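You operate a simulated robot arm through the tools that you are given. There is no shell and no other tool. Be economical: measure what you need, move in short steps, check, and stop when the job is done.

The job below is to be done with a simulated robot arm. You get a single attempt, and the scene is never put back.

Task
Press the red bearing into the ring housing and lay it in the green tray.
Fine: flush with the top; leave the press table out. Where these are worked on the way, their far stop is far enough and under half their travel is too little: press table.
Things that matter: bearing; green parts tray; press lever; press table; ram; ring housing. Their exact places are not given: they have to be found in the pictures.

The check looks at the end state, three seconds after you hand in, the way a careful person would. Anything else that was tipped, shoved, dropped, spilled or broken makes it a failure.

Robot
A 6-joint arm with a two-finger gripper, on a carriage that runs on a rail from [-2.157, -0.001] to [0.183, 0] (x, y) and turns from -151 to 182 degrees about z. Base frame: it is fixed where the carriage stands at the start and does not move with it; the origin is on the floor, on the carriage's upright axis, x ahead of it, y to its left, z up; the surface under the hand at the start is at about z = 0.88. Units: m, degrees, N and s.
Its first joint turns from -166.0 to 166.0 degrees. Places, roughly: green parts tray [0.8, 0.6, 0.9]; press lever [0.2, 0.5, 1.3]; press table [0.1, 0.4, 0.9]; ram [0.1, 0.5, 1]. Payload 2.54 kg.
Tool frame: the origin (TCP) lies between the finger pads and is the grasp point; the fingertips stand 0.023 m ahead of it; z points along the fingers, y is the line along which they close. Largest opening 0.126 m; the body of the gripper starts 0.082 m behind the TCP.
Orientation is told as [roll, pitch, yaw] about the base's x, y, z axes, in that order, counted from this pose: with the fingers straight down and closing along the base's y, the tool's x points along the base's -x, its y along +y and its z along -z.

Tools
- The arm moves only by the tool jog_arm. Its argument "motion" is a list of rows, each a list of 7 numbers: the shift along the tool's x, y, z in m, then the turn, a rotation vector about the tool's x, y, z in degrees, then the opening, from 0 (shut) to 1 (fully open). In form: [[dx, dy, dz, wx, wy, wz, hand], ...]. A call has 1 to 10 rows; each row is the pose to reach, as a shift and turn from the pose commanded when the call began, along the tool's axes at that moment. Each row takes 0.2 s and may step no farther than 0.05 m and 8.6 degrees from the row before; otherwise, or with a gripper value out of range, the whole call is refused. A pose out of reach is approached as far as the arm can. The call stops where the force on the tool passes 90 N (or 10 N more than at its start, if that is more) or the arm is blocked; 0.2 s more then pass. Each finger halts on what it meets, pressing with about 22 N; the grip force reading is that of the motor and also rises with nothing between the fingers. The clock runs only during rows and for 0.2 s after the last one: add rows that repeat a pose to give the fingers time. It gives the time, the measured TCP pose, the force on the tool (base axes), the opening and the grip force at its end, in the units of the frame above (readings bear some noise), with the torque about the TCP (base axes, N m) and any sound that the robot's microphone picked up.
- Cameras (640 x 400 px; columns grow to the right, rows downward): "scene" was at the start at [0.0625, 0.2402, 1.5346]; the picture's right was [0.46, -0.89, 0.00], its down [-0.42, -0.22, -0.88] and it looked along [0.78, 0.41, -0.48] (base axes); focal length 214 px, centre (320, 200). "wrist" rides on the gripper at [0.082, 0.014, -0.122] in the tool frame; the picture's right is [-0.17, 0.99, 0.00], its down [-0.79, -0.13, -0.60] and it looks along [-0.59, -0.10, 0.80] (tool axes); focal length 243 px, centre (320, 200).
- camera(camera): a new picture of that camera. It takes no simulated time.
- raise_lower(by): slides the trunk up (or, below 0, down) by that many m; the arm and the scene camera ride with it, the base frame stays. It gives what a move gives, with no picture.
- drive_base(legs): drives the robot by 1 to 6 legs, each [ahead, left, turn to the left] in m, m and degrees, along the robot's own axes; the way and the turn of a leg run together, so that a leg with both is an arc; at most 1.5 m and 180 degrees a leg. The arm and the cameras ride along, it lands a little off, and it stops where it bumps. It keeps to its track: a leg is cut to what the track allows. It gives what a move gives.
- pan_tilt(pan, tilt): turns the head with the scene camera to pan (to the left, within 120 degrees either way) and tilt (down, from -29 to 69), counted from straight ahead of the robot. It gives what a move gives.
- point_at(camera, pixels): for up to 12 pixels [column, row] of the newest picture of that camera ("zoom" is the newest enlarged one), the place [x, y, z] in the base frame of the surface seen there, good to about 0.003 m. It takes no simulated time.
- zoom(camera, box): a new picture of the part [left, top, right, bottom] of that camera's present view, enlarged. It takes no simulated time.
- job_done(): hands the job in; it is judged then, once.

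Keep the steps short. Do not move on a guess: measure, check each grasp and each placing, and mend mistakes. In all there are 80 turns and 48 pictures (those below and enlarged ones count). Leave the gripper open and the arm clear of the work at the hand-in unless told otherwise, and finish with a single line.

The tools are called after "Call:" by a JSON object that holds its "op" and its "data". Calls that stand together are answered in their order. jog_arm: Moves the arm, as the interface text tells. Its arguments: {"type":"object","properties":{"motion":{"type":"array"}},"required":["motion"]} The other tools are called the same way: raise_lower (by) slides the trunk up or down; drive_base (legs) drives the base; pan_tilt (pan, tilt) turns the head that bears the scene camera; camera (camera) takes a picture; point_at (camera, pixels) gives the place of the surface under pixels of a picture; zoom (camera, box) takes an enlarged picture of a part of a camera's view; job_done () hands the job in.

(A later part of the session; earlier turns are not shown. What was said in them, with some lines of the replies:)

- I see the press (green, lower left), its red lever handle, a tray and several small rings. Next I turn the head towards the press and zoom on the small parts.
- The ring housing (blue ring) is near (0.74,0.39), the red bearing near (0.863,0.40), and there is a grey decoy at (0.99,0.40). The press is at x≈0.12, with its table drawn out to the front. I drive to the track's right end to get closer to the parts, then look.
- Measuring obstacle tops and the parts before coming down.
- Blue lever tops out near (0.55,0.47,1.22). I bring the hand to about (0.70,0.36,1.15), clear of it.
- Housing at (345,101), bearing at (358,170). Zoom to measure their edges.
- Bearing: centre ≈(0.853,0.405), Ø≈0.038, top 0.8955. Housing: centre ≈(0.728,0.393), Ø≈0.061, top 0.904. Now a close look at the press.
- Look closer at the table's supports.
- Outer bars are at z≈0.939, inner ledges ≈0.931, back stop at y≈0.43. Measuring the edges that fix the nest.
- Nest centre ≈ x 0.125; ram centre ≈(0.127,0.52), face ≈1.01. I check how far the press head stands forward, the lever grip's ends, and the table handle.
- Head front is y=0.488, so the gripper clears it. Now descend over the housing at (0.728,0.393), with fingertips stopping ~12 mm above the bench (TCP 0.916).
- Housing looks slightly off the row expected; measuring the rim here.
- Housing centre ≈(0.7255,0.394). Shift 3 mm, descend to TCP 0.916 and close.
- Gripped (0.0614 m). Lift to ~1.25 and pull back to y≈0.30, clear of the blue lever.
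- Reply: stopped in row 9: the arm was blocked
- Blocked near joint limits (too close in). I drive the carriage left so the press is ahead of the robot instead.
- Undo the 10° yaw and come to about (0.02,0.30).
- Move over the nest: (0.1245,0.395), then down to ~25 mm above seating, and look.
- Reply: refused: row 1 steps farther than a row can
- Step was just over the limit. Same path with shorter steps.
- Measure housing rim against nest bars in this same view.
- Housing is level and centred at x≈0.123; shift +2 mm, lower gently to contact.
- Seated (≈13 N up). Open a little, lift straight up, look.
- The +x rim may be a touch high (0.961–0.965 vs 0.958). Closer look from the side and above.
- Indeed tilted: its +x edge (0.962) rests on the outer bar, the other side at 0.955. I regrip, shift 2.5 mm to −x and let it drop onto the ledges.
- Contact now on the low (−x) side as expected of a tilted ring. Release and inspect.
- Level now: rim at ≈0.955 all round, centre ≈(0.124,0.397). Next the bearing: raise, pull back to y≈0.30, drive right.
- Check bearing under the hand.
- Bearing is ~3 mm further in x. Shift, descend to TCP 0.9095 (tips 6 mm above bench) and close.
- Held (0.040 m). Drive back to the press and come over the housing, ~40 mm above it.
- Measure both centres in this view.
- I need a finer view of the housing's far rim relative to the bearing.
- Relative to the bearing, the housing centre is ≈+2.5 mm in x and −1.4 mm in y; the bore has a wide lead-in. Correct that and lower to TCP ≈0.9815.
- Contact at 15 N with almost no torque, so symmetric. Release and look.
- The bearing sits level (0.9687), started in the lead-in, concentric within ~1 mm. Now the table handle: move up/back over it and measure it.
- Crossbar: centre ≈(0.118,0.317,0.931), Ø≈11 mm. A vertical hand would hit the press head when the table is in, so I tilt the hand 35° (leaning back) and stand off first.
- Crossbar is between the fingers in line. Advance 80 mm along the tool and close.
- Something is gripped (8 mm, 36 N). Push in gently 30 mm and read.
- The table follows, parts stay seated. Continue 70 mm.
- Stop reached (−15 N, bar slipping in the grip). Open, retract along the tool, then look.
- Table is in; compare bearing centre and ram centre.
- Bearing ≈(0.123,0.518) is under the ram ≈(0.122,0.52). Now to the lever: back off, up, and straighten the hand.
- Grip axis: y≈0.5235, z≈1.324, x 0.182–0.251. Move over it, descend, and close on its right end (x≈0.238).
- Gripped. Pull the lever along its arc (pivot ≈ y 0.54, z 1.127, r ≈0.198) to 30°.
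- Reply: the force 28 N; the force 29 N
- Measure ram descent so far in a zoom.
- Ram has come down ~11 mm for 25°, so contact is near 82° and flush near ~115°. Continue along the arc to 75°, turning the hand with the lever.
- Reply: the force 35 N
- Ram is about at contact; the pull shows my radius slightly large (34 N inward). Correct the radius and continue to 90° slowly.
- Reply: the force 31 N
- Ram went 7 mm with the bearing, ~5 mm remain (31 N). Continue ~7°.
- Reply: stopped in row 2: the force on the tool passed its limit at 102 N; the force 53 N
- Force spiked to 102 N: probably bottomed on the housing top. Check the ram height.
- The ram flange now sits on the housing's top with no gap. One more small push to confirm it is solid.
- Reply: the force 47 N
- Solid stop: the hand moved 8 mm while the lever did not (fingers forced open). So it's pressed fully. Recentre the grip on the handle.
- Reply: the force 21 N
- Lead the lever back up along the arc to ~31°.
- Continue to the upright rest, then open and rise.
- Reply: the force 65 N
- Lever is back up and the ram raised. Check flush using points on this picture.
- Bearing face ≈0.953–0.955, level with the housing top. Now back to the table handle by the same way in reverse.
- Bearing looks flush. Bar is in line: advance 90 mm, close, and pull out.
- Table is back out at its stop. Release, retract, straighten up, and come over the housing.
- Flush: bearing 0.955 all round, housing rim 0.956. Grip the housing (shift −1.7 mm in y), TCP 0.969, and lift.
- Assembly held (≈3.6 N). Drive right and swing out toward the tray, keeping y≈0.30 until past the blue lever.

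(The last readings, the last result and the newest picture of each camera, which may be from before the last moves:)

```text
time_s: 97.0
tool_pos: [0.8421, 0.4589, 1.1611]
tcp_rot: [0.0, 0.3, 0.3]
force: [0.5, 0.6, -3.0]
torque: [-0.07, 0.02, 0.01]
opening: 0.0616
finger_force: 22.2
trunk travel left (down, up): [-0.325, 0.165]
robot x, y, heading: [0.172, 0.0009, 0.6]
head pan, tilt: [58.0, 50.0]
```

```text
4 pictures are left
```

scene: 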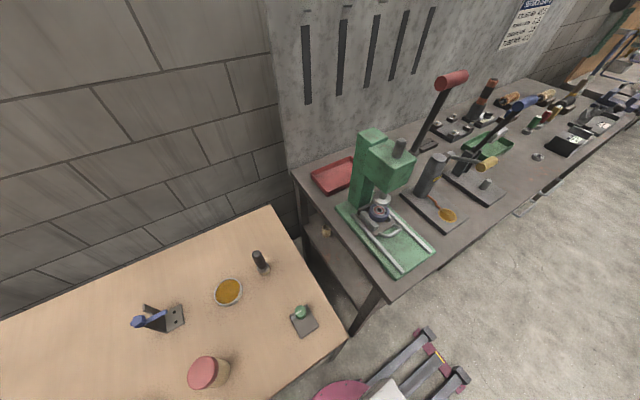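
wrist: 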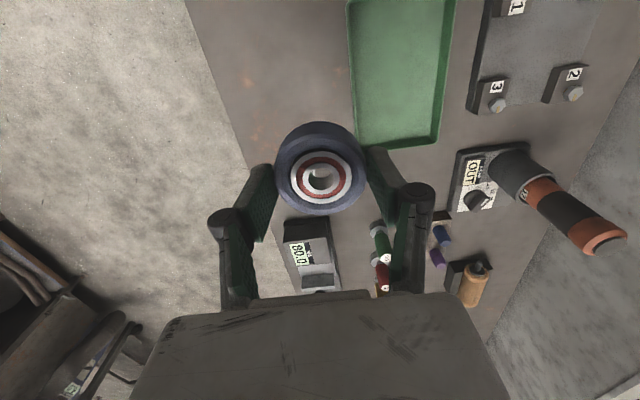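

Call:
{"op": "point_at", "data": {"camera": "wrist", "pixels": [[352, 60], [360, 60], [400, 60], [440, 60], [448, 60], [395, 135], [395, 143], [400, 5], [360, 5], [450, 5], [430, 120], [490, 80]]}}

```text
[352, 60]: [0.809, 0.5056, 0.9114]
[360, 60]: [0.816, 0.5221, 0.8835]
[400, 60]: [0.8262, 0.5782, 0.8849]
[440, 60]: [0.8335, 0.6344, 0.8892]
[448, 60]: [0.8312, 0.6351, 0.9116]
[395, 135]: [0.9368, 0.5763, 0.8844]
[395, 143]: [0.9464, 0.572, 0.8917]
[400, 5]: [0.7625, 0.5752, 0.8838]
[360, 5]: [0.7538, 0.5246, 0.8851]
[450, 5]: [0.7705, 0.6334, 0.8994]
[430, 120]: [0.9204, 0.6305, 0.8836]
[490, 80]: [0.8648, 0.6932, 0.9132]
```

Tray floor z≈0.884, inside y 0.52–0.635, x to 0.937. Target (0.85,0.578); go above and down to ~15 mm over the floor.

Call:
{"op": "jog_arm", "data": {"motion": [[-0.008, 0.04, 0, 0, 0, 0, 0.3], [-0.008, 0.08, 0, 0, 0, 0, 0.3], [-0.008, 0.119, 0, 0, 0, 0, 0.3], [-0.008, 0.119, 0.045, 0, 0, 0, 0.3], [-0.008, 0.119, 0.09, 0, 0, 0, 0.3], [-0.008, 0.119, 0.135, 0, 0, 0, 0.3], [-0.008, 0.119, 0.18, 0, 0, 0, 0.3], [-0.008, 0.119, 0.215, 0, 0, 0, 0.3], [-0.008, 0.119, 0.225, 0, 0, 0, 0.3], [-0.008, 0.119, 0.225, 0, 0, 0, 0.3]]}}

Call:
{"op": "jog_arm", "data": {"motion": [[0, 0, 0.005, 0, 0, 0, 0.3], [0, 0, 0.009, 0, 0, 0, 0.3], [0, 0, 0.0125, 0, 0, 0, 0.3], [0, 0, 0.0125, 0, 0, 0, 0.3]]}}

```text
time_s: 99.2
tool_pos: [0.8469, 0.5767, 0.9372]
tcp_rot: [0.0, 0.4, 0.4]
force: [-0.4, 0.7, -3.8]
torque: [-0.02, 0.01, 0.02]
opening: 0.0617
finger_force: 22.3
trunk travel left (down, up): [-0.325, 0.165]
robot x, y, heading: [0.1715, 0.0012, 0.4]
head pan, tilt: [58.0, 50.0]
```

```text
time_s: 100.2
tool_pos: [0.8483, 0.5765, 0.9239]
tcp_rot: [0.1, 0.2, 0.4]
force: [0.2, 0.4, -4.6]
torque: [0.01, 0.01, 0.01]
opening: 0.0614
finger_force: 21.5
trunk travel left (down, up): [-0.325, 0.165]
robot x, y, heading: [0.1751, 0.0, 0.9]
head pan, tilt: [58.0, 50.0]
```

No contact yet at 0.924; lower by 1 mm steps.

Call:
{"op": "jog_arm", "data": {"motion": [[0, 0, 0.001, 0, 0, 0, 0.3], [0, 0, 0.002, 0, 0, 0, 0.3], [0, 0, 0.002, 0, 0, 0, 0.3]]}}

```text
time_s: 101.0
tool_pos: [0.8467, 0.5771, 0.9228]
tcp_rot: [0.1, 0.2, 0.5]
force: [0.3, -0.5, -4.0]
torque: [-0.02, -0.01, 0.0]
opening: 0.0618
finger_force: 22.2
trunk travel left (down, up): [-0.325, 0.165]
robot x, y, heading: [0.1759, -0.0003, 0.7]
head pan, tilt: [58.0, 50.0]
```

Call:
{"op": "jog_arm", "data": {"motion": [[0, 0, 0.001, 0, 0, 0, 0.3], [0, 0, 0.002, 0, 0, 0, 0.3], [0, 0, 0.002, 0, 0, 0, 0.3]]}}

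```text
time_s: 101.8
tool_pos: [0.8476, 0.576, 0.921]
tcp_rot: [0.1, 0.2, 0.4]
force: [0.2, -0.5, -2.8]
torque: [0.0, 0.01, 0.0]
opening: 0.0615
finger_force: 21.7
trunk travel left (down, up): [-0.325, 0.165]
robot x, y, heading: [0.1738, -0.0007, 0.4]
head pan, tilt: [58.0, 50.0]
```

Call:
{"op": "jog_arm", "data": {"motion": [[0, 0, 0.001, 0, 0, 0, 0.3], [0, 0, 0.002, 0, 0, 0, 0.3], [0, 0, 0.002, 0, 0, 0, 0.3]]}}

```text
time_s: 102.6
tool_pos: [0.8474, 0.5768, 0.9199]
tcp_rot: [0.1, 0.3, 0.4]
force: [5.1, 5.5, 16.8]
torque: [0.23, -0.14, -0.01]
opening: 0.0616
finger_force: 22.2
trunk travel left (down, up): [-0.325, 0.165]
robot x, y, heading: [0.1727, 0.0001, 0.7]
head pan, tilt: [58.0, 50.0]
```

Touching the tray floor (≈17 N up). Ease 1 mm, open modestly, rise, and open fully once clear.

Call:
{"op": "jog_arm", "data": {"motion": [[0, 0, -0.001, 0, 0, 0, 0.55], [0, 0, -0.001, 0, 0, 0, 0.6], [0, 0, -0.001, 0, 0, 0, 0.6], [0, 0, -0.03, 0, 0, 0, 0.6], [0, 0, -0.075, 0, 0, 0, 0.6], [0, 0, -0.12, 0, 0, 0, 0.7], [0, 0, -0.165, 0, 0, 0, 1], [0, -0.03, -0.2, 0, 0, 0, 1], [0, -0.06, -0.235, 0, 0, 0, 1], [0, -0.1, -0.26, 0, 0, 0, 1]]}}

Call:
{"op": "pan_tilt", "data": {"pan": 45, "tilt": 45}}

Call:
{"op": "camera", "data": {"camera": "wrist"}}

Call:
{"op": "camera", "data": {"camera": "scene"}}

```text
time_s: 104.8
tool_pos: [0.8493, 0.4767, 1.1794]
tcp_rot: [0.0, 0.2, 0.4]
force: [-0.3, 0.4, -0.5]
torque: [0.0, -0.02, 0.02]
opening: 0.126
finger_force: 0.0
trunk travel left (down, up): [-0.325, 0.165]
robot x, y, heading: [0.1753, 0.0, 0.3]
head pan, tilt: [58.0, 50.0]
```

```text
time_s: 105.6
tool_pos: [0.8477, 0.4775, 1.1785]
tcp_rot: [0.1, 0.1, 0.4]
force: [0.3, -0.2, 0.5]
torque: [0.04, 0.01, -0.01]
opening: 0.1263
finger_force: 0.1
trunk travel left (down, up): [-0.325, 0.165]
robot x, y, heading: [0.1717, -0.0022, 0.6]
head pan, tilt: [45.0, 45.0]
```

```text
3 pictures are left
```

wrist: 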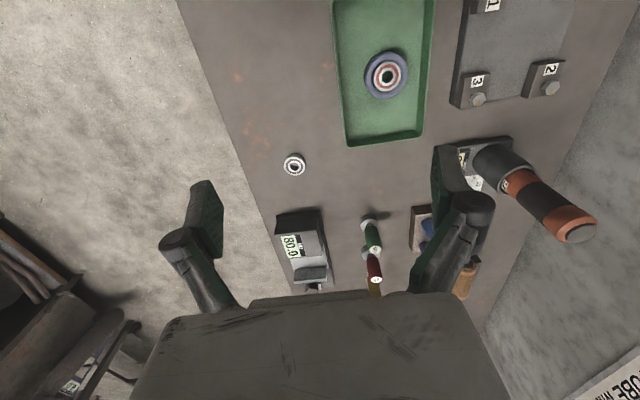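

```text
2 pictures are left
```

scene: 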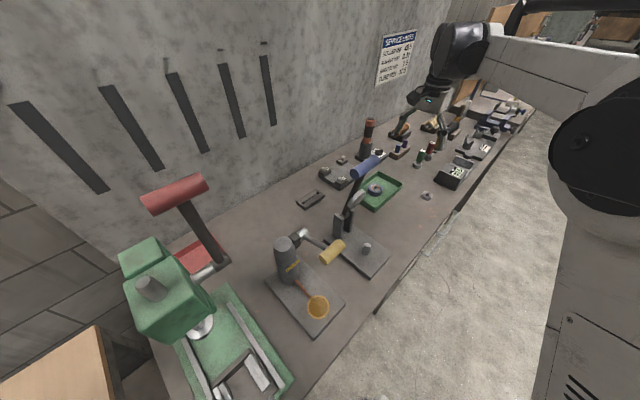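

The assembly is in the tray, the table is out, the lever is up. A last check that it lies flat and flush.

Call:
{"op": "zoom", "data": {"camera": "wrist", "box": [350, 40, 425, 110]}}

Call:
{"op": "point_at", "data": {"camera": "zoom", "pixels": [[220, 210], [400, 210], [310, 110], [310, 300], [255, 205], [365, 205], [310, 155], [310, 260], [150, 300]]}}

Call:
{"op": "point_at", "data": {"camera": "scene", "pixels": [[213, 390], [235, 370], [172, 195]]}}

```text
5.71 times, centred on (388, 75) of wrist
```

zoom: 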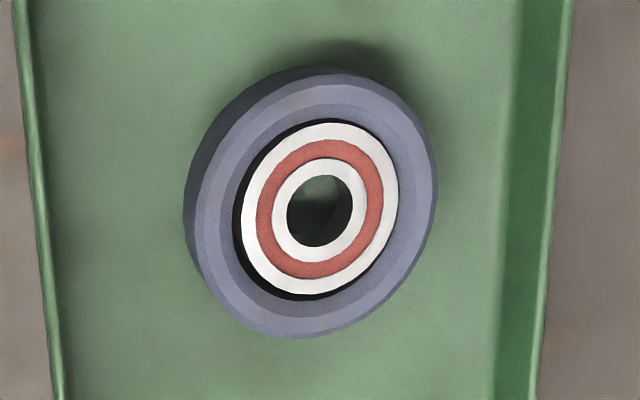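

```text
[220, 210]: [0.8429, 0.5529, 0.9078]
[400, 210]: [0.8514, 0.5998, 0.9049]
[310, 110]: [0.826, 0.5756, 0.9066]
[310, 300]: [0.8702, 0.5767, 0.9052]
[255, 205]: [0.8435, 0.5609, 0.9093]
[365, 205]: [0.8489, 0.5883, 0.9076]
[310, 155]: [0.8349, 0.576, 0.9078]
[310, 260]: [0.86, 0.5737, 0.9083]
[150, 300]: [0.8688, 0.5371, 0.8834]
```

```text
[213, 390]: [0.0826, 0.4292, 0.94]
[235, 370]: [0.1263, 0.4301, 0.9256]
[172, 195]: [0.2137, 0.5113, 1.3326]
```

Housing rim is ≈0.906 and the bearing face ≈0.908 (within reading error). It lies flat in the tray, the table is out, the lever is upright and the gripper is open and clear. Handing in.

Call:
{"op": "job_done", "data": {}}

```text
The job is handed in.
```

The red bearing is pressed flush into the ring housing (within about 2 mm measuring error) and lies flat in the green tray; the press table is out and the lever is up.
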